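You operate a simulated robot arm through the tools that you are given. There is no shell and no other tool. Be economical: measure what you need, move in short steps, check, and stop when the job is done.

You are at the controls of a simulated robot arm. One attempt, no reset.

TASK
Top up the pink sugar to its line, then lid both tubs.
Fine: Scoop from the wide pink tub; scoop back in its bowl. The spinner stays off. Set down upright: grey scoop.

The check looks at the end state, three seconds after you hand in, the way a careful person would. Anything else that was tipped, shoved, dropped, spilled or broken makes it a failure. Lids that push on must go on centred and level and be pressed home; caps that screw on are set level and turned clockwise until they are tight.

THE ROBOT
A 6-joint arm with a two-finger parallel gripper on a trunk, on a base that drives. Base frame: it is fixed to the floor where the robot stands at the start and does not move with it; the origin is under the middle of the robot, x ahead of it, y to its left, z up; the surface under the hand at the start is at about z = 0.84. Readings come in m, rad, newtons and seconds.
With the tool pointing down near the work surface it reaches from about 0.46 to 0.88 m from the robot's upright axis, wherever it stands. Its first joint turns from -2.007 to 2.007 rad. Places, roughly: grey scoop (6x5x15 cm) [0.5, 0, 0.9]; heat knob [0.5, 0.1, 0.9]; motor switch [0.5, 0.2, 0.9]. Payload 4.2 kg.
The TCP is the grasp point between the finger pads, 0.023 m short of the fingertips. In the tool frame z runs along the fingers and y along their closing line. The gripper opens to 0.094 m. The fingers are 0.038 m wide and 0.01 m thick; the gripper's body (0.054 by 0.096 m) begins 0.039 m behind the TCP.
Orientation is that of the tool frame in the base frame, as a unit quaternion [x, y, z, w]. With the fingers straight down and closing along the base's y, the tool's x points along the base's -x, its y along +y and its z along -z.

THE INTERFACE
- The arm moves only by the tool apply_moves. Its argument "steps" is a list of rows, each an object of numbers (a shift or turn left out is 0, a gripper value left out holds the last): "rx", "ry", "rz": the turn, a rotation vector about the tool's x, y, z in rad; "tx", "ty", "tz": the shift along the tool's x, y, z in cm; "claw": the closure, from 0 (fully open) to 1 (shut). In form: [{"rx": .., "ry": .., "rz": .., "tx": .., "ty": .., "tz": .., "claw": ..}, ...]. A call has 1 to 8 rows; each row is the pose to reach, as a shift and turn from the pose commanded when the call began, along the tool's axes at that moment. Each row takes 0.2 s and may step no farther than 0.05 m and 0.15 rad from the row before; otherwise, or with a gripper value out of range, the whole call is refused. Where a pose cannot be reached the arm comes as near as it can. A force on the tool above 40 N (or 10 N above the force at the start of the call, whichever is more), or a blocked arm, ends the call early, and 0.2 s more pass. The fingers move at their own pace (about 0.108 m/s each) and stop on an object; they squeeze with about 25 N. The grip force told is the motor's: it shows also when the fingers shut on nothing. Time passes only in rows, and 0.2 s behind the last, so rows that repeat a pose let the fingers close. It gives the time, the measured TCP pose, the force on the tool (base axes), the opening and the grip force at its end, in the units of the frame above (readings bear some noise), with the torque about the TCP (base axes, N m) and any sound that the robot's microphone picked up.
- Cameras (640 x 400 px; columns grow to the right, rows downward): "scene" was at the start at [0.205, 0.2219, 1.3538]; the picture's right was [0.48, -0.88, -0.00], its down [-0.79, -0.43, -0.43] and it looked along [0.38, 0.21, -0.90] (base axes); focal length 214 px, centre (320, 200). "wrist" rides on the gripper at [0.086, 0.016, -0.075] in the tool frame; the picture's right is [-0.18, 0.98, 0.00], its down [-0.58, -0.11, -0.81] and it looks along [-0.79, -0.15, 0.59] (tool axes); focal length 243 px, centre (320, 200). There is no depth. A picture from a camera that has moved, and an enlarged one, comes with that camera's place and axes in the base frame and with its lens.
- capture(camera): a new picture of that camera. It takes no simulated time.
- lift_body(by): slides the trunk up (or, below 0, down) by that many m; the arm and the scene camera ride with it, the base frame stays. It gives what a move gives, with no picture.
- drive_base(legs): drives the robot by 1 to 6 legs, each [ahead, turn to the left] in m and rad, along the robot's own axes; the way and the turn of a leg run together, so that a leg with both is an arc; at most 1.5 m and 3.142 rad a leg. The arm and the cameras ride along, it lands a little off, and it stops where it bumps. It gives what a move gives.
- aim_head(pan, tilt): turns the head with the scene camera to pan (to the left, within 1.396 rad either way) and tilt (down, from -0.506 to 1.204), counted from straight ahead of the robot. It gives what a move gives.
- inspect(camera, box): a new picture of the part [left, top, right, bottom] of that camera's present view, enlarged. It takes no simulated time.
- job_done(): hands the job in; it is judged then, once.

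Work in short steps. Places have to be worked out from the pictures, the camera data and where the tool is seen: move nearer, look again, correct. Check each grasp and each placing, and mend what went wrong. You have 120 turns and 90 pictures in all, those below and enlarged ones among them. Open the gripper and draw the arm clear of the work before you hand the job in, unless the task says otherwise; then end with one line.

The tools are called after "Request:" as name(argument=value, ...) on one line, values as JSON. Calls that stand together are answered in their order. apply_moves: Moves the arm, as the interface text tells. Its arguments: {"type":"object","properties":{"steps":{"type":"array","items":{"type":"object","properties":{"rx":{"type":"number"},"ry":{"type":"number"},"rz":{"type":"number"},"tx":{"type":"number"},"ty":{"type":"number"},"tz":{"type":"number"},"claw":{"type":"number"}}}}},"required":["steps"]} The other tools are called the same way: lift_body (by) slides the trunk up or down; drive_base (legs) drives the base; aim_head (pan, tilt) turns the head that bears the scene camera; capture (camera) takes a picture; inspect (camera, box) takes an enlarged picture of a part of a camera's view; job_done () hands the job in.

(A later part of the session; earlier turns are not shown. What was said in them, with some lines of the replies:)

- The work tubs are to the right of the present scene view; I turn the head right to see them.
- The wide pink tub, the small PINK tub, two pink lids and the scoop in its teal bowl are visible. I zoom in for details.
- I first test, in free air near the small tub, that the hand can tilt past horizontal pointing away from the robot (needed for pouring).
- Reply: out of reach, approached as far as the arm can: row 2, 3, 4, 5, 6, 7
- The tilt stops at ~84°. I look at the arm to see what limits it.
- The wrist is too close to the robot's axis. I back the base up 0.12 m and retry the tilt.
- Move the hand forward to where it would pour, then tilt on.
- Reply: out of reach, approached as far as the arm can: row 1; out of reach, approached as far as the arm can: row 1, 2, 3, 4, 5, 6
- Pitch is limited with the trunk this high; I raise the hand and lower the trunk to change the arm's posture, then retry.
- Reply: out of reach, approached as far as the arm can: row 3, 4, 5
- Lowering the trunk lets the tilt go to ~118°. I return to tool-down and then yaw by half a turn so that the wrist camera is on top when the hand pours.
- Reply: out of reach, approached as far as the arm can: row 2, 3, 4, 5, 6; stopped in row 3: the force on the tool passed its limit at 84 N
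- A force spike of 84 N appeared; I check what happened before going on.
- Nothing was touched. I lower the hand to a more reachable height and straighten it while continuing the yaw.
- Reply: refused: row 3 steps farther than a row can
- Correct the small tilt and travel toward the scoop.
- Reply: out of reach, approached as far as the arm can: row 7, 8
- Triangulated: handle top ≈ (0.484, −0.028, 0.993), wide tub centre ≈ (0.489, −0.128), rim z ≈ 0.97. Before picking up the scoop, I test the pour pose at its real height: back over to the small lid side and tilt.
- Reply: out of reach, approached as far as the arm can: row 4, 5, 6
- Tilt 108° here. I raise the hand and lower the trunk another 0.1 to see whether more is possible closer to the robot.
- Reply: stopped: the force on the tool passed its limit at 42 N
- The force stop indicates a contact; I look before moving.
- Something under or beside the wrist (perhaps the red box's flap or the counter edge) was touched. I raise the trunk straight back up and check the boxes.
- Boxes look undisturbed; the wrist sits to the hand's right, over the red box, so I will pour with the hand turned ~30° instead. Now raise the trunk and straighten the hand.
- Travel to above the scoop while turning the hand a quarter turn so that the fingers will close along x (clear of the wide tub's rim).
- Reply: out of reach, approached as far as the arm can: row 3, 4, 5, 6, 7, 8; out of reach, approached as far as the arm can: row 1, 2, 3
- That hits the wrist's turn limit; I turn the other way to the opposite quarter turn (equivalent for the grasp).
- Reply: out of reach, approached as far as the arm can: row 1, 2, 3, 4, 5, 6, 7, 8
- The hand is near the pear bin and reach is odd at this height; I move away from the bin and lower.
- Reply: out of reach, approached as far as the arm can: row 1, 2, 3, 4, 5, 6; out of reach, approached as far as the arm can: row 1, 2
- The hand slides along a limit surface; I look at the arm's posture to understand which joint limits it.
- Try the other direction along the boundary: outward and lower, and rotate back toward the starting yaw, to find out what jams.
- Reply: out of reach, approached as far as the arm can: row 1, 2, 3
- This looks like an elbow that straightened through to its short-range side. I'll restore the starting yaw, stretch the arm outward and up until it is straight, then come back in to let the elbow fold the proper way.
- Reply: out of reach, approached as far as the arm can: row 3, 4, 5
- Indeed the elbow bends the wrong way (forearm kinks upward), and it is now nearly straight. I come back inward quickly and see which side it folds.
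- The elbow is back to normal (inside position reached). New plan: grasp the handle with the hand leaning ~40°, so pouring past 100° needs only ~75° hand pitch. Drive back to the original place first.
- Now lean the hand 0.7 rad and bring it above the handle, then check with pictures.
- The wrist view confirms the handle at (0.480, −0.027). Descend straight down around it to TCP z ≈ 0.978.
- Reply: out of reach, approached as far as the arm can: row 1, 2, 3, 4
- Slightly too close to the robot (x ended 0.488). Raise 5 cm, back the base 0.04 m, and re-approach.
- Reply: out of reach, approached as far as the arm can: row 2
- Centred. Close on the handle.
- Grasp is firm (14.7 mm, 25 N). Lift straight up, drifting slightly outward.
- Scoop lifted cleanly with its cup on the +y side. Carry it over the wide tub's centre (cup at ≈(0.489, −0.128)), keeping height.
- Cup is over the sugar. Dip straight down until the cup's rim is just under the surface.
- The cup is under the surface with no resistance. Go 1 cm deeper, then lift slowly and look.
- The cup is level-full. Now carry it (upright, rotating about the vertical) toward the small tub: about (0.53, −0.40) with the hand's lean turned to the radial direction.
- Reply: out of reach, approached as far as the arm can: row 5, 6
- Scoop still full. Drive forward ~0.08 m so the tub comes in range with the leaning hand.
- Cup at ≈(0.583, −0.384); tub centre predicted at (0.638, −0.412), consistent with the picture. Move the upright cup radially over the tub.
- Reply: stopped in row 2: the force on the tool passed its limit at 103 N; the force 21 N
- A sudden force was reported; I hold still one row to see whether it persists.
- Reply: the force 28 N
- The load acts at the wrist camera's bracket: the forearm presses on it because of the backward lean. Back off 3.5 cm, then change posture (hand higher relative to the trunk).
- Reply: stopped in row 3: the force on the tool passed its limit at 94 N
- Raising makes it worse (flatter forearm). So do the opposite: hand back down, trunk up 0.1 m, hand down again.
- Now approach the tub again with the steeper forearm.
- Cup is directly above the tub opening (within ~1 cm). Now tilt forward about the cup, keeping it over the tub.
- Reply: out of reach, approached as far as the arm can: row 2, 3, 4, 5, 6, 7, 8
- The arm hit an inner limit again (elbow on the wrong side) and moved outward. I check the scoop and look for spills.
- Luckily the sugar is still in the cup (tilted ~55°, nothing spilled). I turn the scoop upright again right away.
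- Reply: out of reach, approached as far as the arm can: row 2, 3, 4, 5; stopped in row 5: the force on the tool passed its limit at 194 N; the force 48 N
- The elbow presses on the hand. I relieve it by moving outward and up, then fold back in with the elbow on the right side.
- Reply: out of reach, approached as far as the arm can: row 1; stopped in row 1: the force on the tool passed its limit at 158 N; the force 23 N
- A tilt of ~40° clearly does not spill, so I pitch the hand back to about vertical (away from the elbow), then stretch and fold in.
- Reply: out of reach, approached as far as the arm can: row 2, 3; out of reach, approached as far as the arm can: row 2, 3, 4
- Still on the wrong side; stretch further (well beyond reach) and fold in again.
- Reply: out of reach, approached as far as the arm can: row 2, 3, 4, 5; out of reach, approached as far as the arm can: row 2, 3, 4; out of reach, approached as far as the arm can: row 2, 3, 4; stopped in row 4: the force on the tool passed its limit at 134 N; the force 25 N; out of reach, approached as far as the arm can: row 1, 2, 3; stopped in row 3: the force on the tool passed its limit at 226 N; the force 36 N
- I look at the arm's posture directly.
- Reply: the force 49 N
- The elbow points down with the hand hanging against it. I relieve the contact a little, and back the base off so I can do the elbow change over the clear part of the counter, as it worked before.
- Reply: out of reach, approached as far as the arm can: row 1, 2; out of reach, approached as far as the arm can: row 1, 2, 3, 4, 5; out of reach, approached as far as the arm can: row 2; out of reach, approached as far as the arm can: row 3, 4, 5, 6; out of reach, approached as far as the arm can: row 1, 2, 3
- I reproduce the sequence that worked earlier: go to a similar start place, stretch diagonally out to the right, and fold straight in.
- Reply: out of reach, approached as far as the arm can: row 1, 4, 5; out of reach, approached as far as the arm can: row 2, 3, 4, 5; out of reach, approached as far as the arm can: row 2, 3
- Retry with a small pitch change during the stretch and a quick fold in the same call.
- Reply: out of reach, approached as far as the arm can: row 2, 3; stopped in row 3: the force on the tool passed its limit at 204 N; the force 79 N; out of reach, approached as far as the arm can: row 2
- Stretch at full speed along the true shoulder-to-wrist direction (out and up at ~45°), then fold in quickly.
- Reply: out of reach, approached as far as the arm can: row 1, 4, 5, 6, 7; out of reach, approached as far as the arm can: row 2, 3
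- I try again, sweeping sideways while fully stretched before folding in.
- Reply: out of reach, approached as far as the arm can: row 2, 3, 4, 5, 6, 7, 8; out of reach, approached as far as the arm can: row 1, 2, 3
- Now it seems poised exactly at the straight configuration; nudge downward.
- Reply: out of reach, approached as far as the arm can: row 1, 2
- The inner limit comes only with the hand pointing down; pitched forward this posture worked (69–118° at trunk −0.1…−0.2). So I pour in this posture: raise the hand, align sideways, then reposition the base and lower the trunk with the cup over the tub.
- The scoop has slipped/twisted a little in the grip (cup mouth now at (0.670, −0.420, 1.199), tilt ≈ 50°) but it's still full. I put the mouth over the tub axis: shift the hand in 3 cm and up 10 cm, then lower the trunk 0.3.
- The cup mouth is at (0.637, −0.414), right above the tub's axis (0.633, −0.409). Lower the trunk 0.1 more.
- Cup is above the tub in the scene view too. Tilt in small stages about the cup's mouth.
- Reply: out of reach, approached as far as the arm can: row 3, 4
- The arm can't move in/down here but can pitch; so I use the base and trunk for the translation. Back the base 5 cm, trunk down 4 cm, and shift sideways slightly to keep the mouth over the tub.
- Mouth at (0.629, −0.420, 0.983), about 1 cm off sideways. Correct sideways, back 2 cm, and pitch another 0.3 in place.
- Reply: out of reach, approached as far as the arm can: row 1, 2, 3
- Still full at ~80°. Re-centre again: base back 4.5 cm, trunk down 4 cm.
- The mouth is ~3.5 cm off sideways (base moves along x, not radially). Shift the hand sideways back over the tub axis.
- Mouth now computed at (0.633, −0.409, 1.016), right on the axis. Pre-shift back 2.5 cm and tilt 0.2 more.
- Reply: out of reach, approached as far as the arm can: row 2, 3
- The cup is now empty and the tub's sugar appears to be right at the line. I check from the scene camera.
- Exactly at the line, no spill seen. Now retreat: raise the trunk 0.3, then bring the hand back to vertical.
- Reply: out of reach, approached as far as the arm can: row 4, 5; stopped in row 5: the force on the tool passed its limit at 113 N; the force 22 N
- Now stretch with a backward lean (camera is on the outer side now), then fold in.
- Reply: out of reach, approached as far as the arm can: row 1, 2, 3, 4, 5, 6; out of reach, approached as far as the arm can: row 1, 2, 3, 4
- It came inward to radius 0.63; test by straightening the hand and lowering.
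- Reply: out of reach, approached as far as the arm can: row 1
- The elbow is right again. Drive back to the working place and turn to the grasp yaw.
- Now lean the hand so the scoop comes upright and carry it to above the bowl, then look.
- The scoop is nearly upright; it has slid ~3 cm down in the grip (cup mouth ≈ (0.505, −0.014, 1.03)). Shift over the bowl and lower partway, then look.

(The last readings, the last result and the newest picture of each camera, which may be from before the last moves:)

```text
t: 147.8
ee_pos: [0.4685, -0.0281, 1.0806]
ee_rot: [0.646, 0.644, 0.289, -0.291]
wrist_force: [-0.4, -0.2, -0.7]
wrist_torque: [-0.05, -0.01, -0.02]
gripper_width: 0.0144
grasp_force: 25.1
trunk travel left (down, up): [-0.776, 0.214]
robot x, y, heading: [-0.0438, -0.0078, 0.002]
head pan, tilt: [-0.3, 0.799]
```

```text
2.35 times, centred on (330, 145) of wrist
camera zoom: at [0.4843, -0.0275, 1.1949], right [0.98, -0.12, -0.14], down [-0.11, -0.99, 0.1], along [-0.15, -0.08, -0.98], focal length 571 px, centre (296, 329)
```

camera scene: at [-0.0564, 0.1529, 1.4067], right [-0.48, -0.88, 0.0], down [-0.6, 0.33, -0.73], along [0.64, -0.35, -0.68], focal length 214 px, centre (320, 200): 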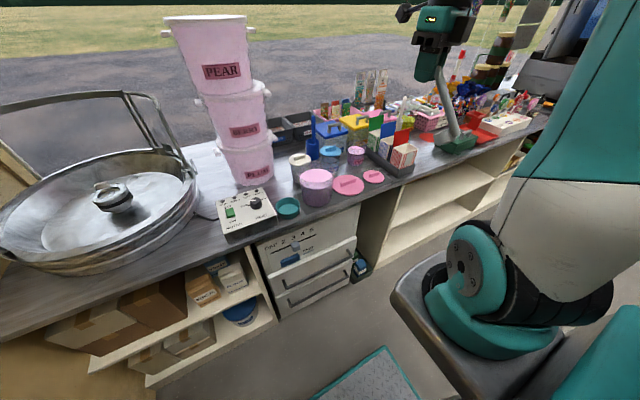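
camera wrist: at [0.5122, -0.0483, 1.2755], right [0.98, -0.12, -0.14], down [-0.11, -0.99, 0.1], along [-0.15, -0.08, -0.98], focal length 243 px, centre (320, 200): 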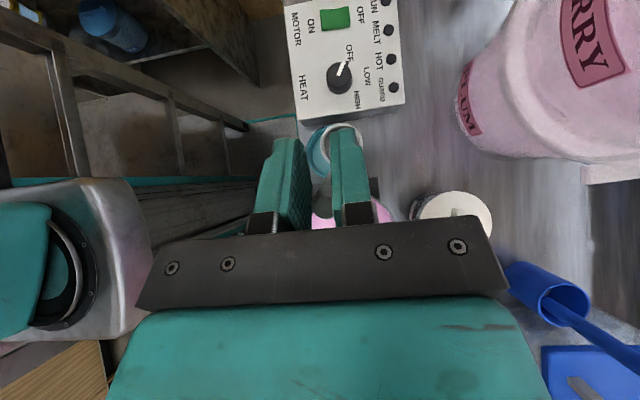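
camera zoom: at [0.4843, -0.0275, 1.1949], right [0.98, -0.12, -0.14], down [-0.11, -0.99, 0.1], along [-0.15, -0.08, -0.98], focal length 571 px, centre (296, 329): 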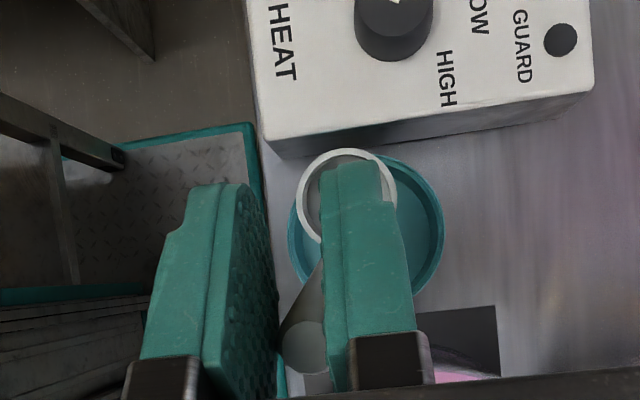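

The cup is over the bowl (mouth (0.475, 0.005), bowl centre (0.481, −0.003)); the handle leans ~6°. Straighten, centre, and lower to just above the floor of the bowl.

Request:
apply_moves(steps=[{"tx": 1.06, "tz": 1.2, "ty": 1.35, "rx": 0.04, "ry": -0.1, "rz": 0.045}, {"tx": -0.5, "tz": 2.55, "ty": 1.35, "rx": 0.04, "ry": -0.1, "rz": 0.045}, {"tx": -2.0, "tz": 3.9, "ty": 1.35, "rx": 0.04, "ry": -0.1, "rz": 0.045}, {"tx": -3.43, "tz": 5.18, "ty": 1.35, "rx": 0.04, "ry": -0.1, "rz": 0.045}])

Request:
inspect(camera="wrist", box=[250, 60, 410, 230])

Request:
inspect(camera="scene", box=[300, 150, 400, 225])

```text
t: 148.8
ee_pos: [0.482, -0.0123, 1.0204]
ee_rot: [0.668, 0.649, 0.236, -0.278]
wrist_force: [0.5, -0.4, 0.1]
wrist_torque: [-0.03, 0.02, 0.01]
gripper_width: 0.014
grasp_force: 24.7
trunk travel left (down, up): [-0.776, 0.214]
robot x, y, heading: [-0.0438, -0.0035, 0.005]
head pan, tilt: [-0.3, 0.799]
```

```text
2.35 times, centred on (330, 145) of wrist
camera zoom: at [0.5048, -0.0004, 1.1322], right [0.97, -0.14, -0.19], down [-0.1, -0.97, 0.21], along [-0.21, -0.18, -0.96], focal length 571 px, centre (296, 329)
```

zoom: 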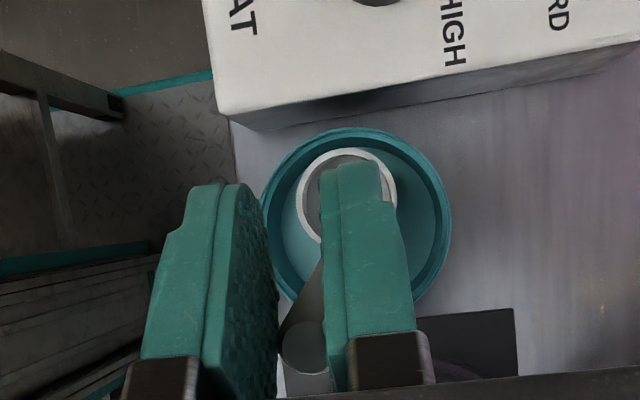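

```text
5.33 times, centred on (350, 188) of scene
camera zoom: at [0.1841, 0.1696, 1.4027], right [-0.29, -0.96, 0.0], down [-0.69, 0.21, -0.7], along [0.67, -0.2, -0.72], focal length 1144 px, centre (160, 267)
```

zoom: 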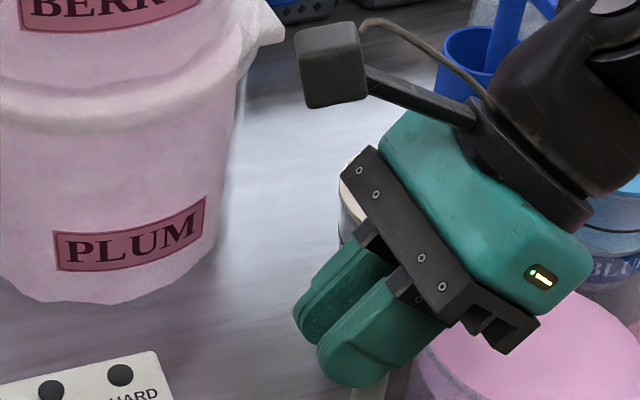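

Well placed: cup at (0.480, 0.007), handle vertical at y ≈ −0.027. Lower gently the last centimetre.

Request:
apply_moves(steps=[{"tx": -0.27, "ty": 0.03, "tz": 0.29}, {"tx": -0.47, "ty": 0.05, "tz": 0.51}, {"tx": -0.61, "ty": 0.06, "tz": 0.66}])

```text
t: 149.7
ee_pos: [0.4815, -0.0137, 1.0131]
ee_rot: [0.667, 0.649, 0.236, -0.279]
wrist_force: [-0.6, 0.4, -1.0]
wrist_torque: [-0.02, 0.03, 0.0]
gripper_width: 0.0141
grasp_force: 24.9
trunk travel left (down, up): [-0.776, 0.214]
robot x, y, heading: [-0.0461, -0.0011, -0.0]
head pan, tilt: [-0.3, 0.799]
```

Request:
apply_moves(steps=[{"tx": -0.14, "ty": 0.01, "tz": 0.15}, {"tx": -0.27, "ty": 0.03, "tz": 0.29}])

Request:
apply_moves(steps=[{"tx": -0.14, "ty": 0.01, "tz": 0.15}, {"tx": -0.27, "ty": 0.03, "tz": 0.29}])

```text
t: 150.2
ee_pos: [0.4824, -0.013, 1.0089]
ee_rot: [0.668, 0.649, 0.236, -0.279]
wrist_force: [0.4, 0.5, -0.4]
wrist_torque: [-0.02, -0.04, 0.01]
gripper_width: 0.0143
grasp_force: 24.6
trunk travel left (down, up): [-0.776, 0.214]
robot x, y, heading: [-0.0422, -0.001, -0.002]
head pan, tilt: [-0.3, 0.799]
```

```text
t: 150.8
ee_pos: [0.4823, -0.0125, 1.0044]
ee_rot: [0.668, 0.649, 0.236, -0.278]
wrist_force: [0.1, -1.6, -0.1]
wrist_torque: [-0.24, 0.03, 0.02]
gripper_width: 0.0145
grasp_force: 24.7
trunk travel left (down, up): [-0.776, 0.214]
robot x, y, heading: [-0.0436, -0.0046, 0.002]
head pan, tilt: [-0.3, 0.799]
```

A sideways contact appears: the cup's +y edge touches the bowl's wall. Shift 5 mm toward −y and go down further.

Request:
apply_moves(steps=[{"tx": -0.37, "tz": -0.34}, {"tx": -0.51, "tz": -0.19}, {"tx": -0.64, "tz": -0.05}])

Request:
inspect(camera="wrist", box=[250, 60, 410, 230])

```text
t: 151.7
ee_pos: [0.4816, -0.017, 1.0011]
ee_rot: [0.668, 0.648, 0.236, -0.278]
wrist_force: [0.0, -2.2, 10.0]
wrist_torque: [-0.28, 0.0, -0.01]
gripper_width: 0.0143
grasp_force: 24.8
trunk travel left (down, up): [-0.776, 0.214]
robot x, y, heading: [-0.0436, 0.0016, 0.008]
head pan, tilt: [-0.3, 0.799]
```

```text
2.35 times, centred on (330, 145) of wrist
camera zoom: at [0.5051, -0.0054, 1.1123], right [0.97, -0.14, -0.19], down [-0.1, -0.97, 0.2], along [-0.21, -0.18, -0.96], focal length 571 px, centre (296, 329)
```

zoom: 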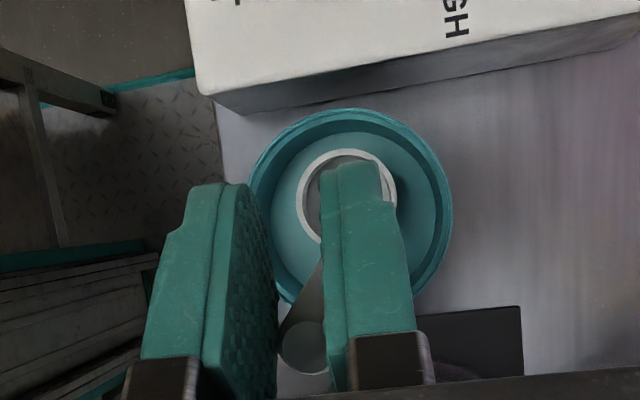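

The floor is felt (10 N). Ease 1 mm, open the fingers, and lift straight up.

Request:
apply_moves(steps=[{"tx": 0.07, "tz": -0.07}, {"tx": 0.07, "tz": -0.07, "claw": 0.6}, {"tx": 0.07, "tz": -0.07, "claw": 0}, {"tx": 0.07, "tz": -0.07, "claw": 0}, {"tx": 0.07, "tz": -0.07, "claw": 0}])

Request:
apply_moves(steps=[{"tx": 1.7, "ty": -0.16, "tz": -1.84}, {"tx": 3.7, "ty": -0.35, "tz": -4}, {"tx": 5.7, "ty": -0.5, "tz": -6.2}, {"tx": 8.1, "ty": -0.7, "tz": -8.8}])

Request:
inspect(camera="scene", box=[300, 130, 460, 250])

```text
t: 152.8
ee_pos: [0.4838, -0.0162, 1.0005]
ee_rot: [0.668, 0.648, 0.237, -0.279]
wrist_force: [-0.1, 0.9, -0.1]
wrist_torque: [0.0, -0.03, -0.01]
gripper_width: 0.0939
grasp_force: 0.0
trunk travel left (down, up): [-0.776, 0.214]
robot x, y, heading: [-0.042, 0.002, 0.003]
head pan, tilt: [-0.3, 0.799]
```

```text
t: 153.8
ee_pos: [0.4829, -0.0168, 1.1223]
ee_rot: [0.667, 0.649, 0.235, -0.28]
wrist_force: [1.5, 0.1, 0.2]
wrist_torque: [0.03, 0.01, 0.02]
gripper_width: 0.094
grasp_force: 0.0
trunk travel left (down, up): [-0.776, 0.214]
robot x, y, heading: [-0.041, -0.0044, 0.001]
head pan, tilt: [-0.3, 0.799]
```

```text
3.33 times, centred on (380, 190) of scene
camera zoom: at [0.1848, 0.1694, 1.4025], right [-0.29, -0.96, 0.0], down [-0.69, 0.21, -0.7], along [0.67, -0.2, -0.72], focal length 715 px, centre (120, 233)
```

zoom: 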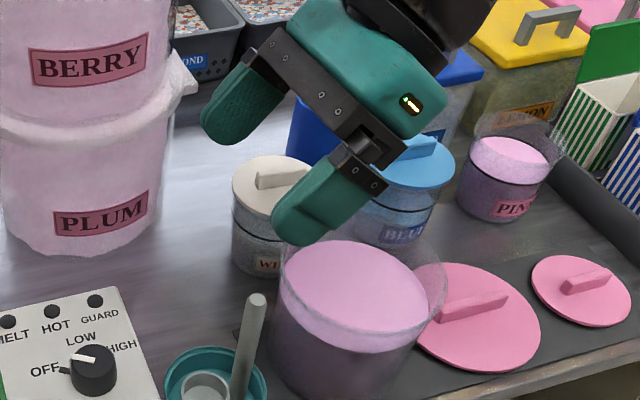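

The scoop stands upright in its bowl. Now to the large lid: straighten the hand (closing along x, the lid's handle runs along y) and move above it.

Request:
apply_moves(steps=[{"tx": -3.3, "ty": 0.17, "tz": -1.36, "rx": -0.008, "ry": -0.093, "rz": -0.003}, {"tx": -6.6, "ty": 0.34, "tz": -2.7, "rx": -0.016, "ry": -0.187, "rz": -0.006}, {"tx": -9.9, "ty": 0.5, "tz": -4.07, "rx": -0.024, "ry": -0.28, "rz": -0.01}, {"tx": -13.2, "ty": 0.67, "tz": -5.4, "rx": -0.032, "ry": -0.374, "rz": -0.013}, {"tx": -16.5, "ty": 0.84, "tz": -6.8, "rx": -0.041, "ry": -0.467, "rz": -0.016}, {"tx": -19.8, "ty": 1, "tz": -8.1, "rx": -0.049, "ry": -0.56, "rz": -0.02}, {"tx": -23.1, "ty": 1.2, "tz": -9.5, "rx": -0.057, "ry": -0.654, "rz": -0.023}, {"tx": -26.4, "ty": 1.35, "tz": -10.85, "rx": -0.065, "ry": -0.747, "rz": -0.026}])

Request:
capture(camera="wrist")

```text
t: 155.7
ee_pos: [0.4877, -0.2845, 1.0204]
ee_rot: [0.708, 0.707, 0.0, 0.002]
wrist_force: [-0.2, -1.0, -0.8]
wrist_torque: [-0.04, -0.05, 0.01]
gripper_width: 0.0938
grasp_force: 0.2
trunk travel left (down, up): [-0.776, 0.214]
robot x, y, heading: [-0.0406, -0.0016, 0.006]
head pan, tilt: [-0.3, 0.799]
```

```text
10 pictures are left
camera wrist: at [0.5045, -0.1995, 1.0946], right [0.98, -0.19, 0.0], down [-0.11, -0.58, 0.81], along [-0.15, -0.79, -0.59], focal length 243 px, centre (320, 200)
```

wrist: 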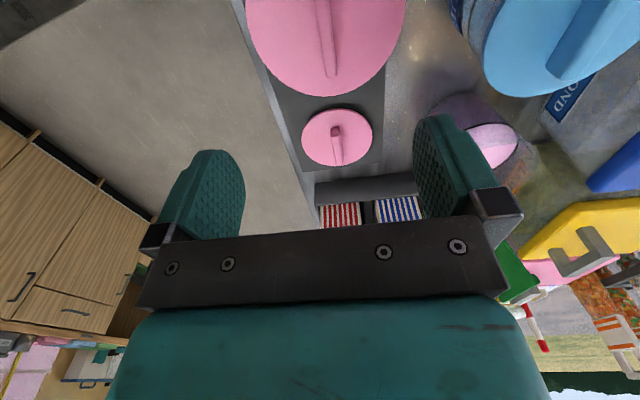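

Large lid centre ≈ (0.494, −0.275), handle along y at x ≈ 0.4945; small lid ≈ (0.487, −0.397). Before grasping, I measure the wide tub's rim precisely with the wrist camera.

Request:
apply_moves(steps=[{"tx": 3.8, "tz": -2}, {"tx": 8, "tz": -4}, {"tx": 12.2, "tz": -6}, {"tx": 16.4, "tz": -8}, {"tx": 20.6, "tz": -8}, {"tx": 24.8, "tz": -8}, {"tx": 28.4, "tz": -8}])

Request:
inspect(camera="wrist", box=[240, 60, 440, 240])

```text
t: 157.2
ee_pos: [0.4893, -0.0004, 1.1]
ee_rot: [0.708, 0.706, 0.0, 0.001]
wrist_force: [-0.5, -0.3, 0.0]
wrist_torque: [-0.01, 0.01, 0.03]
gripper_width: 0.0938
grasp_force: 0.1
trunk travel left (down, up): [-0.776, 0.214]
robot x, y, heading: [-0.0437, -0.0024, 0.001]
head pan, tilt: [-0.3, 0.799]
```

```text
2.22 times, centred on (340, 150) of wrist
camera zoom: at [0.5043, 0.0848, 1.1743], right [0.98, -0.19, 0.0], down [-0.11, -0.58, 0.81], along [-0.15, -0.79, -0.59], focal length 539 px, centre (276, 311)
```

zoom: 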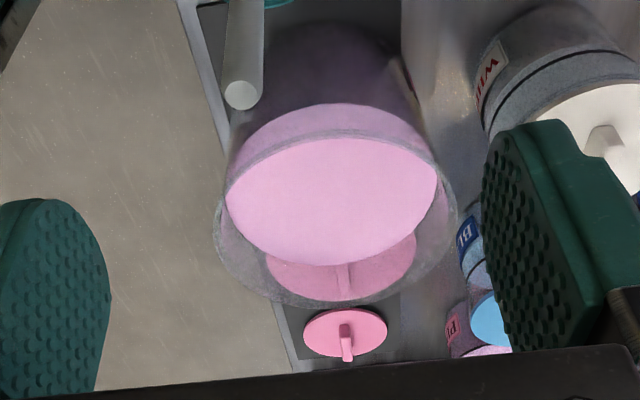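

Wide tub centre ≈ (0.497, −0.127), rim z ≈ 0.97. Now go over the large lid's handle and descend.

Request:
apply_moves(steps=[{"tx": -4.2, "ty": 0.1}, {"tx": -8.4, "ty": 0.2}, {"tx": -12.6, "ty": 0.3}, {"tx": -16.8, "ty": 0.4}, {"tx": -21, "ty": 0.5, "tz": 1}, {"tx": -25, "ty": 0.5, "tz": 3.5}, {"tx": -27.5, "ty": 0.5, "tz": 7}, {"tx": -27.5, "ty": 0.5, "tz": 11}])

Request:
apply_moves(steps=[{"tz": 3.5}, {"tz": 7}, {"tz": 9.5}, {"tz": 10.7}])

```text
t: 159.1
ee_pos: [0.4954, -0.2769, 0.99]
ee_rot: [0.708, 0.706, 0.0, 0.003]
wrist_force: [-0.7, 0.2, 0.7]
wrist_torque: [-0.02, -0.04, 0.03]
gripper_width: 0.0939
grasp_force: 0.2
trunk travel left (down, up): [-0.776, 0.214]
robot x, y, heading: [-0.0447, 0.001, 0.002]
head pan, tilt: [-0.3, 0.799]
```

```text
t: 159.9
ee_pos: [0.4948, -0.2756, 0.9009]
ee_rot: [0.707, 0.707, 0.005, 0.002]
wrist_force: [-7.5, -2.9, 18.9]
wrist_torque: [1.92, -0.93, 0.59]
gripper_width: 0.094
grasp_force: 0.1
trunk travel left (down, up): [-0.776, 0.214]
robot x, y, heading: [-0.0465, 0.0003, 0.001]
head pan, tilt: [-0.3, 0.799]
stopped in row 4: the force on the tool passed its limit at 68 N (the readings are from after the stop); the commanded pose is now the measured one
```

The wrist camera's bracket touched the wide tub's rim (contact at y ≈ −0.18). Lift off straight, lean the hand 0.45 rad so that the bracket clears, and look.

Request:
apply_moves(steps=[{"tz": -2}, {"tz": -5}, {"tz": -8, "ry": 0.1}, {"tz": -8, "ry": 0.22}, {"tz": -8, "ry": 0.34}, {"tz": -8, "ry": 0.45}])

Request:
inspect(camera="wrist", box=[220, 0, 440, 200])

Request:
inspect(camera="scene", box=[320, 130, 480, 250])

```text
t: 161.3
ee_pos: [0.4957, -0.2749, 0.98]
ee_rot: [0.688, 0.69, 0.161, -0.156]
wrist_force: [0.7, 0.3, 0.1]
wrist_torque: [-0.03, 0.0, 0.01]
gripper_width: 0.0942
grasp_force: 0.0
trunk travel left (down, up): [-0.776, 0.214]
robot x, y, heading: [-0.0375, -0.0005, 0.006]
head pan, tilt: [-0.3, 0.799]
```

```text
2.00 times, centred on (330, 100) of wrist
camera zoom: at [0.5101, -0.2321, 1.0843], right [0.98, -0.17, -0.07], down [-0.11, -0.88, 0.47], along [-0.14, -0.45, -0.88], focal length 485 px, centre (300, 400)
```

zoom: 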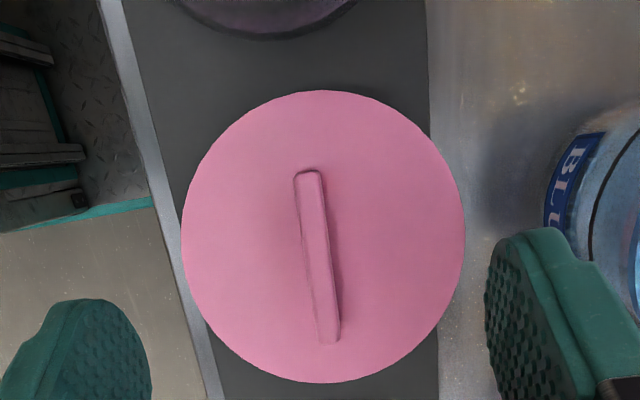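

```text
3.33 times, centred on (400, 190) of scene
camera zoom: at [0.1844, 0.1697, 1.4026], right [-0.29, -0.96, 0.0], down [-0.69, 0.21, -0.7], along [0.67, -0.2, -0.72], focal length 715 px, centre (53, 233)
```

zoom: 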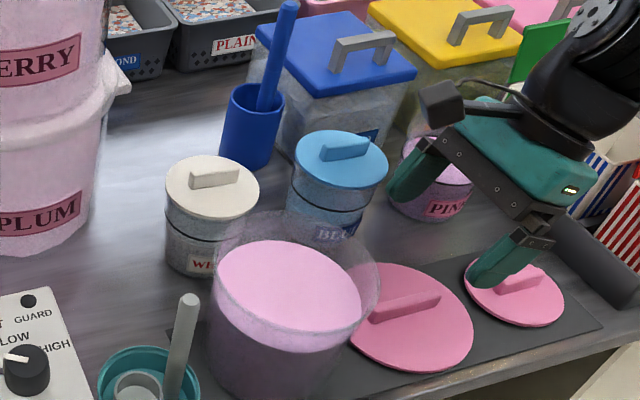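

Tub unmoved. Lid/handle centre ≈ (0.496, −0.274). Descend vertically with the lean to put the fingertips beside the handle.

Request:
apply_moves(steps=[{"tx": -1.3, "tz": 2.7}, {"tx": -2.6, "tz": 5.4}, {"tx": -3.5, "tz": 7.2}, {"tx": -4.05, "tz": 8.4}])

Request:
apply_moves(steps=[{"claw": 0.5}, {"claw": 1}, {"claw": 1}, {"claw": 1}])

```text
t: 162.3
ee_pos: [0.4943, -0.2764, 0.8874]
ee_rot: [0.689, 0.69, 0.161, -0.155]
wrist_force: [-0.5, -0.4, -0.1]
wrist_torque: [-0.03, 0.0, 0.0]
gripper_width: 0.094
grasp_force: 0.0
trunk travel left (down, up): [-0.776, 0.214]
robot x, y, heading: [-0.0403, -0.0031, 0.006]
head pan, tilt: [-0.3, 0.799]
```

```text
t: 163.3
ee_pos: [0.4952, -0.2754, 0.8863]
ee_rot: [0.689, 0.69, 0.161, -0.155]
wrist_force: [-0.3, 0.7, 1.1]
wrist_torque: [0.01, 0.06, -0.05]
gripper_width: 0.0094
grasp_force: 24.7
trunk travel left (down, up): [-0.776, 0.214]
robot x, y, heading: [-0.0426, -0.0042, 0.004]
head pan, tilt: [-0.3, 0.799]
```

Handle gripped (9.4 mm). Lift straight up, then check the lid's level.

Request:
apply_moves(steps=[{"tx": 1, "tz": -2.1}, {"tx": 2.6, "tz": -5.4}, {"tx": 4.4, "tz": -9}, {"tx": 6, "tz": -12.4}, {"tx": 7.5, "tz": -15.5}])

Request:
inspect(camera="scene", box=[340, 110, 480, 215])

```text
t: 164.5
ee_pos: [0.4947, -0.2748, 1.0586]
ee_rot: [0.688, 0.69, 0.161, -0.156]
wrist_force: [0.2, -0.4, -0.7]
wrist_torque: [0.02, -0.01, -0.02]
gripper_width: 0.0097
grasp_force: 25.4
trunk travel left (down, up): [-0.776, 0.214]
robot x, y, heading: [-0.0428, -0.0022, 0.001]
head pan, tilt: [-0.3, 0.799]
```

```text
3.81 times, centred on (410, 162) of scene
camera zoom: at [0.1848, 0.1692, 1.4026], right [-0.29, -0.96, 0.0], down [-0.69, 0.21, -0.7], along [0.67, -0.2, -0.72], focal length 817 px, centre (-23, 343)
```

zoom: 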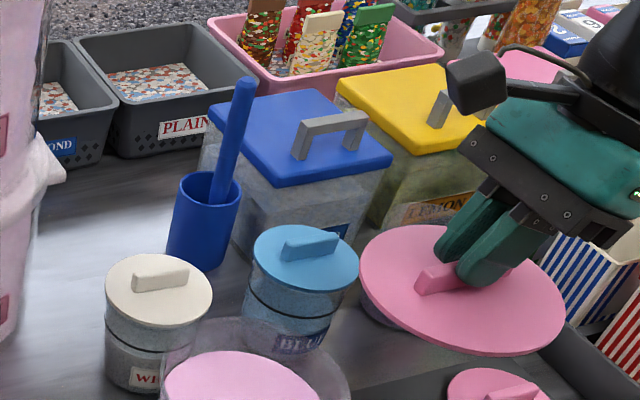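

The lid is level with its plug beneath. Move it over the wide tub, just above the rim.

Request:
apply_moves(steps=[{"tx": 3.3, "tz": 1.6, "ty": 0.1}, {"tx": 6.6, "tz": 3.2, "ty": 0.2}, {"tx": 9.9, "tz": 4.8, "ty": 0.2}, {"tx": 13.1, "tz": 6.35, "ty": 0.2}, {"tx": 12.3, "tz": 7.9, "ty": 0.2}])

Request:
inspect(camera="scene", box=[340, 120, 440, 220])

```text
t: 165.7
ee_pos: [0.496, -0.1313, 1.0409]
ee_rot: [0.688, 0.69, 0.162, -0.156]
wrist_force: [-0.9, 1.3, -1.3]
wrist_torque: [0.01, 0.02, 0.01]
gripper_width: 0.0096
grasp_force: 25.0
trunk travel left (down, up): [-0.776, 0.214]
robot x, y, heading: [-0.0446, -0.0008, 0.003]
head pan, tilt: [-0.3, 0.799]
```

```text
4.00 times, centred on (390, 170) of scene
camera zoom: at [0.1843, 0.1694, 1.4027], right [-0.29, -0.96, 0.0], down [-0.69, 0.21, -0.7], along [0.67, -0.2, -0.72], focal length 858 px, centre (40, 320)
```

zoom: 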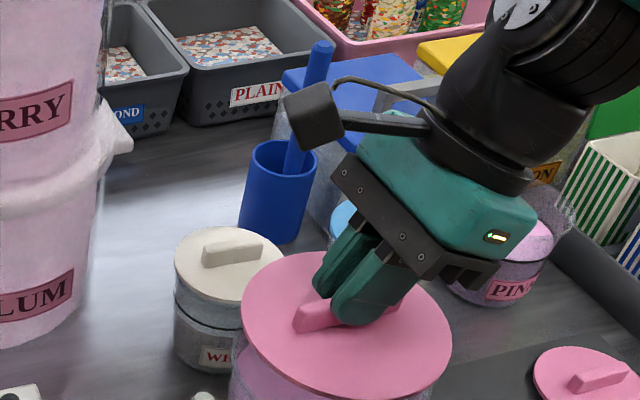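

The lid sits over the tub; my estimates agree within a few mm (shift 3 mm toward +y). Lower gently, feeling for contact.

Request:
apply_moves(steps=[{"tx": 0.27, "tz": 0.13}, {"tx": -0.07, "tz": 0.85}, {"tx": -0.29, "tz": 1.3}, {"tx": -0.5, "tz": 1.75}])

Request:
apply_moves(steps=[{"tx": -0.13, "tz": 0.27}, {"tx": -0.26, "tz": 0.54}, {"tx": -0.39, "tz": 0.81}])

```text
t: 166.7
ee_pos: [0.4969, -0.1288, 1.0214]
ee_rot: [0.688, 0.69, 0.161, -0.157]
wrist_force: [-0.3, 0.7, 0.1]
wrist_torque: [-0.03, 0.03, 0.02]
gripper_width: 0.0098
grasp_force: 24.7
trunk travel left (down, up): [-0.776, 0.214]
robot x, y, heading: [-0.0462, -0.0006, 0.003]
head pan, tilt: [-0.3, 0.799]
```

```text
t: 167.5
ee_pos: [0.4961, -0.1277, 1.0136]
ee_rot: [0.689, 0.689, 0.161, -0.155]
wrist_force: [0.1, -0.3, 0.0]
wrist_torque: [-0.01, -0.01, 0.04]
gripper_width: 0.0096
grasp_force: 25.3
trunk travel left (down, up): [-0.776, 0.214]
robot x, y, heading: [-0.046, -0.0012, 0.006]
head pan, tilt: [-0.3, 0.799]
```

Request:
apply_moves(steps=[{"tx": -0.13, "tz": 0.27}, {"tx": -0.26, "tz": 0.54}, {"tx": -0.39, "tz": 0.81}, {"tx": -0.52, "tz": 1.08}])

```text
t: 168.5
ee_pos: [0.497, -0.1289, 1.0042]
ee_rot: [0.689, 0.689, 0.163, -0.154]
wrist_force: [-8.2, -5.2, 27.2]
wrist_torque: [-0.57, 0.28, -0.01]
gripper_width: 0.0098
grasp_force: 24.8
trunk travel left (down, up): [-0.776, 0.214]
robot x, y, heading: [-0.0404, -0.0052, 0.004]
head pan, tilt: [-0.3, 0.799]
stopped in row 4: the force on the tool passed its limit at 44 N (the readings are from after the stop); the commanded pose is now the measured one
```

Contact with an upward force that is nearly central. I look at how the lid sits.

Request:
inspect(camera="scene", box=[350, 150, 440, 240])

```text
4.44 times, centred on (395, 195) of scene
camera zoom: at [0.1833, 0.1691, 1.4032], right [-0.29, -0.96, 0.0], down [-0.68, 0.21, -0.7], along [0.67, -0.21, -0.72], focal length 953 px, centre (-13, 222)
```

zoom: 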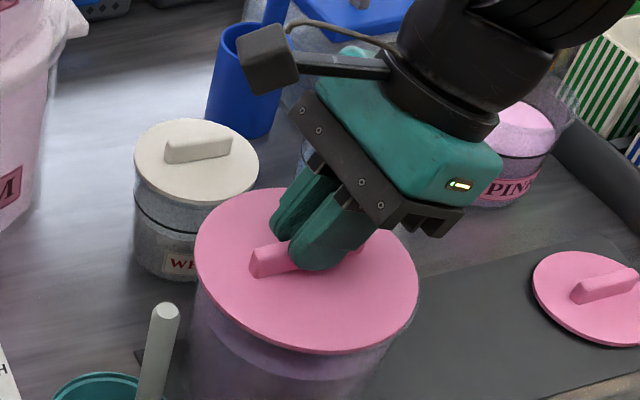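

The lid looks centred on the rim. Press down.

Request:
apply_moves(steps=[{"tx": -0.13, "tz": 0.27}, {"tx": -0.26, "tz": 0.54}, {"tx": -0.39, "tz": 0.81}])

Request:
apply_moves(steps=[{"tx": -0.2, "tz": 0.4}, {"tx": -0.4, "tz": 0.85}, {"tx": -0.6, "tz": 1.3}])

```text
t: 168.8
ee_pos: [0.4959, -0.1291, 1.005]
ee_rot: [0.688, 0.689, 0.164, -0.155]
wrist_force: [-9.8, -4.4, 26.6]
wrist_torque: [-0.42, 0.32, 0.03]
gripper_width: 0.0099
grasp_force: 25.1
trunk travel left (down, up): [-0.776, 0.214]
robot x, y, heading: [-0.0407, -0.0019, -0.001]
head pan, tilt: [-0.3, 0.799]
stopped in row 1: the force on the tool passed its limit at 45 N (the readings are from after the stop); the commanded pose is now the measured one
```

```text
t: 169.1
ee_pos: [0.4967, -0.1291, 1.0054]
ee_rot: [0.688, 0.689, 0.165, -0.155]
wrist_force: [-8.7, -3.9, 25.8]
wrist_torque: [-0.5, 0.33, 0.0]
gripper_width: 0.01
grasp_force: 24.9
trunk travel left (down, up): [-0.776, 0.214]
robot x, y, heading: [-0.0427, -0.004, -0.002]
head pan, tilt: [-0.3, 0.799]
stopped in row 1: the force on the tool passed its limit at 47 N (the readings are from after the stop); the commanded pose is now the measured one
```

Relieve the sideways force (shift ~2 mm toward −x, 1 mm toward −y) and press again.

Request:
apply_moves(steps=[{"ty": -0.2, "tx": -0.05, "tz": -0.15}, {"ty": -0.2, "tx": -0.1, "tz": 0.05}, {"ty": -0.2, "tx": -0.2, "tz": 0.25}, {"ty": -0.2, "tx": -0.3, "tz": 0.45}])

Request:
inspect(camera="scene", box=[362, 190, 422, 235])

```text
t: 169.8
ee_pos: [0.4962, -0.1312, 1.005]
ee_rot: [0.689, 0.689, 0.165, -0.153]
wrist_force: [-7.0, -4.5, 24.0]
wrist_torque: [-0.34, 0.23, 0.01]
gripper_width: 0.01
grasp_force: 25.6
trunk travel left (down, up): [-0.776, 0.214]
robot x, y, heading: [-0.0458, 0.0007, 0.004]
head pan, tilt: [-0.3, 0.799]
heard: snap
stopped in row 3: the force on the tool passed its limit at 45 N (the readings are from after the stop); the commanded pose is now the measured one
```

```text
8.89 times, centred on (392, 212) of scene
camera zoom: at [0.1837, 0.1686, 1.4028], right [-0.3, -0.96, 0.0], down [-0.68, 0.21, -0.7], along [0.67, -0.21, -0.72], focal length 1906 px, centre (-320, 89)
```

zoom: 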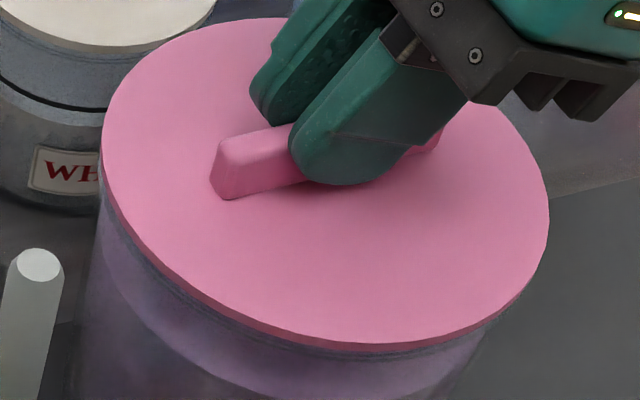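

“Snap” – the large lid is home. Release, rise, close the fingers (for a clear view) and go above the small lid for one picture with both lid and PINK tub in it.

Request:
apply_moves(steps=[{"claw": 0}, {"claw": 0}, {"claw": 0}, {"tx": 1.3, "tz": -2.7, "claw": 0}, {"tx": 2.6, "tz": -5.4, "claw": 0}, {"tx": 3.5, "tz": -7.2, "claw": 1}])

Request:
apply_moves(steps=[{"tx": -4, "tz": -1.9, "ty": -0.1}, {"tx": -8, "tz": -3.8, "ty": -0.3}, {"tx": -12, "tz": -5.7, "ty": -0.4}, {"tx": -16, "tz": -7.7, "ty": -0.6}, {"tx": -20, "tz": -9.6, "ty": -0.7}, {"tx": -23.9, "tz": -11.6, "ty": -0.85}])

Request:
capture(camera="wrist")

```text
t: 171.2
ee_pos: [0.4955, -0.1309, 1.0853]
ee_rot: [0.689, 0.689, 0.164, -0.153]
wrist_force: [0.5, 0.3, 0.2]
wrist_torque: [0.02, -0.02, 0.03]
gripper_width: 0.01
grasp_force: 0.1
trunk travel left (down, up): [-0.776, 0.214]
robot x, y, heading: [-0.0436, -0.0028, 0.003]
head pan, tilt: [-0.3, 0.799]
```

```text
t: 172.6
ee_pos: [0.4863, -0.3981, 1.0833]
ee_rot: [0.689, 0.689, 0.164, -0.152]
wrist_force: [0.1, 0.6, 0.8]
wrist_torque: [-0.06, 0.0, 0.03]
gripper_width: 0.0
grasp_force: 24.9
trunk travel left (down, up): [-0.776, 0.214]
robot x, y, heading: [-0.0437, -0.0021, -0.001]
head pan, tilt: [-0.3, 0.799]
```

```text
2 pictures are left
camera wrist: at [0.5007, -0.3534, 1.1878], right [0.98, -0.17, -0.06], down [-0.12, -0.88, 0.47], along [-0.14, -0.45, -0.88], focal length 243 px, centre (320, 200)
```

wrist: 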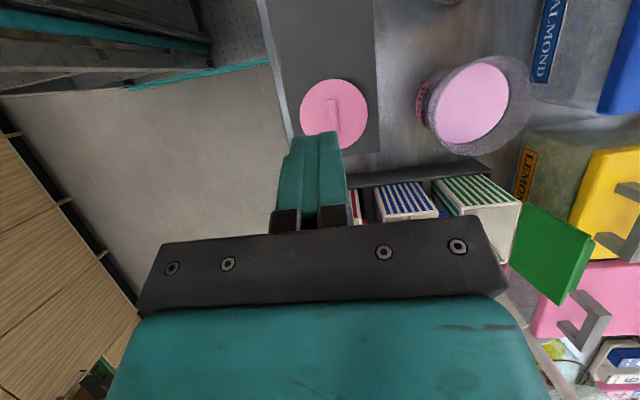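

Small lid centre ≈ (0.488, −0.3995); PINK tub centre ≈ (0.633, −0.407), rim z ≈ 0.93. Open, descend on the small lid's handle and grip.

Request:
apply_moves(steps=[{"tx": -1.3, "tz": 2.7, "ty": 0.2, "claw": 0}, {"tx": -2.7, "tz": 5.7, "ty": 0.2, "claw": 0}, {"tx": -4.2, "tz": 8.8, "ty": 0.2, "claw": 0}, {"tx": -5.7, "tz": 11.8, "ty": 0.2, "claw": 0}, {"tx": -7.1, "tz": 14.7, "ty": 0.2, "claw": 0}, {"tx": -8.1, "tz": 16.7, "ty": 0.2, "claw": 0}, {"tx": -8.5, "tz": 17.6, "ty": 0.2, "claw": 0}])

Request:
apply_moves(steps=[{"claw": 0.5}, {"claw": 1}, {"claw": 1}, {"claw": 1}])

```text
t: 174.2
ee_pos: [0.492, -0.3965, 0.8876]
ee_rot: [0.689, 0.689, 0.165, -0.153]
wrist_force: [1.4, -0.3, -0.2]
wrist_torque: [0.01, 0.05, -0.01]
gripper_width: 0.0941
grasp_force: 0.2
trunk travel left (down, up): [-0.776, 0.214]
robot x, y, heading: [-0.0431, -0.001, 0.005]
head pan, tilt: [-0.3, 0.799]
```

```text
t: 175.2
ee_pos: [0.492, -0.3968, 0.8875]
ee_rot: [0.689, 0.689, 0.165, -0.152]
wrist_force: [-1.1, 0.0, 1.1]
wrist_torque: [0.03, 0.12, -0.03]
gripper_width: 0.0098
grasp_force: 25.0
trunk travel left (down, up): [-0.776, 0.214]
robot x, y, heading: [-0.0428, -0.001, -0.001]
head pan, tilt: [-0.3, 0.799]
```

Gripped (9.8 mm). Lift and carry to above the PINK tub.

Request:
apply_moves(steps=[{"tx": 1.8, "tz": -3.8}, {"tx": 3.7, "tz": -7.7}, {"tx": 5.6, "tz": -11.7}, {"tx": 5.4, "tz": -11.8, "ty": 3.5}, {"tx": 5.2, "tz": -11.9, "ty": 7}, {"tx": 5, "tz": -12, "ty": 10.5}, {"tx": 4.9, "tz": -12, "ty": 14.1}])

Request:
inspect(camera="scene", box=[410, 110, 480, 180])

```text
t: 176.8
ee_pos: [0.6308, -0.4056, 1.0189]
ee_rot: [0.689, 0.689, 0.165, -0.152]
wrist_force: [-0.1, -0.1, 0.1]
wrist_torque: [-0.02, -0.03, 0.0]
gripper_width: 0.0098
grasp_force: 24.9
trunk travel left (down, up): [-0.776, 0.214]
robot x, y, heading: [-0.0434, -0.002, 0.001]
head pan, tilt: [-0.3, 0.799]
```

```text
5.71 times, centred on (445, 145) of scene
camera zoom: at [0.1842, 0.1689, 1.4027], right [-0.3, -0.96, 0.0], down [-0.68, 0.21, -0.7], along [0.67, -0.21, -0.72], focal length 1226 px, centre (-394, 514)
```

zoom: 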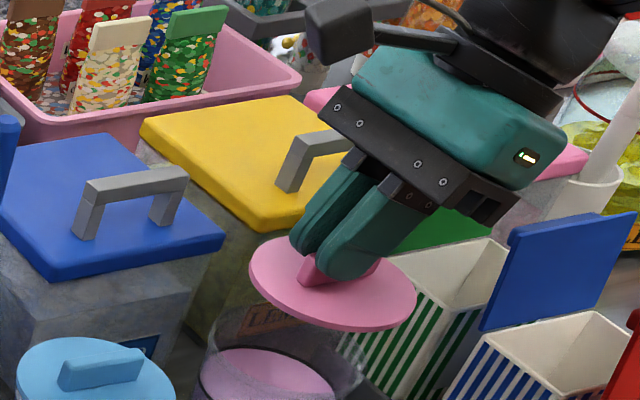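

Lid is over the tub and aligned within my accuracy. Shift 2 mm in x and lower gently.

Request:
apply_moves(steps=[{"ty": 0.2, "tx": -0.5, "tz": 1.2}, {"ty": 0.2, "tx": -1.1, "tz": 2.4}, {"ty": 0.2, "tx": -1.5, "tz": 3.3}, {"ty": 0.2, "tx": -1.7, "tz": 3.75}, {"ty": 0.2, "tx": -1.9, "tz": 4.2}, {"ty": 0.2, "tx": -2.1, "tz": 4.65}])

```text
t: 178.2
ee_pos: [0.6337, -0.4022, 0.9721]
ee_rot: [0.687, 0.691, 0.164, -0.151]
wrist_force: [-3.3, 11.2, 28.7]
wrist_torque: [0.0, 0.2, 0.03]
gripper_width: 0.0108
grasp_force: 24.6
trunk travel left (down, up): [-0.776, 0.214]
robot x, y, heading: [-0.0465, -0.0021, -0.001]
head pan, tilt: [-0.3, 0.799]
heard: snap
```

“Snap” – the small lid is home. Relieve the side force, release and rise.

Request:
apply_moves(steps=[{"tx": 0.14, "tz": -0.1}, {"tx": 0.14, "tz": -0.1, "claw": 0.7}, {"tx": 0.14, "tz": -0.1, "claw": 0}, {"tx": 0.14, "tz": -0.1, "claw": 0}, {"tx": 0.14, "tz": -0.1, "claw": 0}, {"tx": 1.5, "tz": -2.9, "claw": 0}, {"tx": 3.2, "tz": -6.5, "claw": 0}, {"tx": 5, "tz": -10.3, "claw": 0}])

Request:
apply_moves(steps=[{"tx": 1.5, "tz": -3, "ty": -2}, {"tx": 2, "tz": -4, "ty": -6}, {"tx": 2, "tz": -4, "ty": -10}])

Request:
inspect(camera="scene", box=[320, 110, 500, 245])

```text
t: 180.0
ee_pos: [0.6232, -0.4052, 1.0811]
ee_rot: [0.689, 0.689, 0.164, -0.152]
wrist_force: [-1.0, 1.1, 1.1]
wrist_torque: [-0.07, -0.04, -0.01]
gripper_width: 0.0938
grasp_force: 0.0
out of reach, approached as far as the arm can: row 8
trunk travel left (down, up): [-0.776, 0.214]
robot x, y, heading: [-0.0457, -0.002, -0.001]
head pan, tilt: [-0.3, 0.799]
```

```text
t: 180.8
ee_pos: [0.5235, -0.4052, 1.1216]
ee_rot: [0.69, 0.688, 0.166, -0.152]
wrist_force: [1.1, -0.1, -1.0]
wrist_torque: [0.03, 0.04, 0.02]
gripper_width: 0.094
grasp_force: 0.2
trunk travel left (down, up): [-0.776, 0.214]
robot x, y, heading: [-0.0444, -0.0017, -0.003]
head pan, tilt: [-0.3, 0.799]
```

```text
2.96 times, centred on (410, 178) of scene
camera zoom: at [0.1855, 0.1684, 1.4025], right [-0.3, -0.96, 0.0], down [-0.69, 0.21, -0.7], along [0.67, -0.21, -0.72], focal length 636 px, centre (53, 267)
```

zoom: 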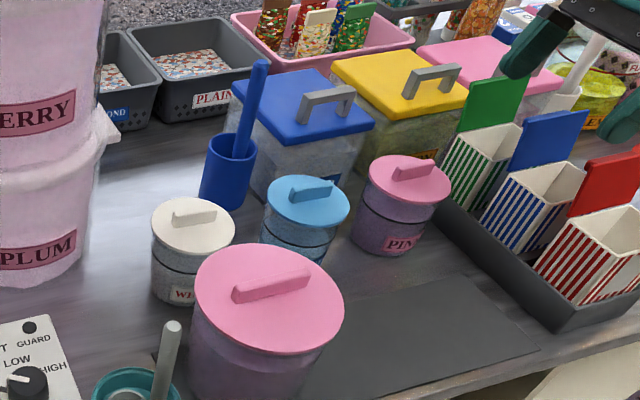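

Both lids sit level and centred, the PINK tub is filled to its line, and the scoop stands upright in its bowl. The arm is open and clear of the work, so I hand in.

Request:
job_done()

```text
The job is handed in.
```

I topped the pink sugar up to its line and pressed both lids home with a snap. The grey scoop stands upright in its bowl, and I left the spinner off. On the way, the wrist bracket pressed on the wide tub's rim once (68 N peak) and the arm brushed something near the boxes once. The pictures showed nothing moved and no spill.
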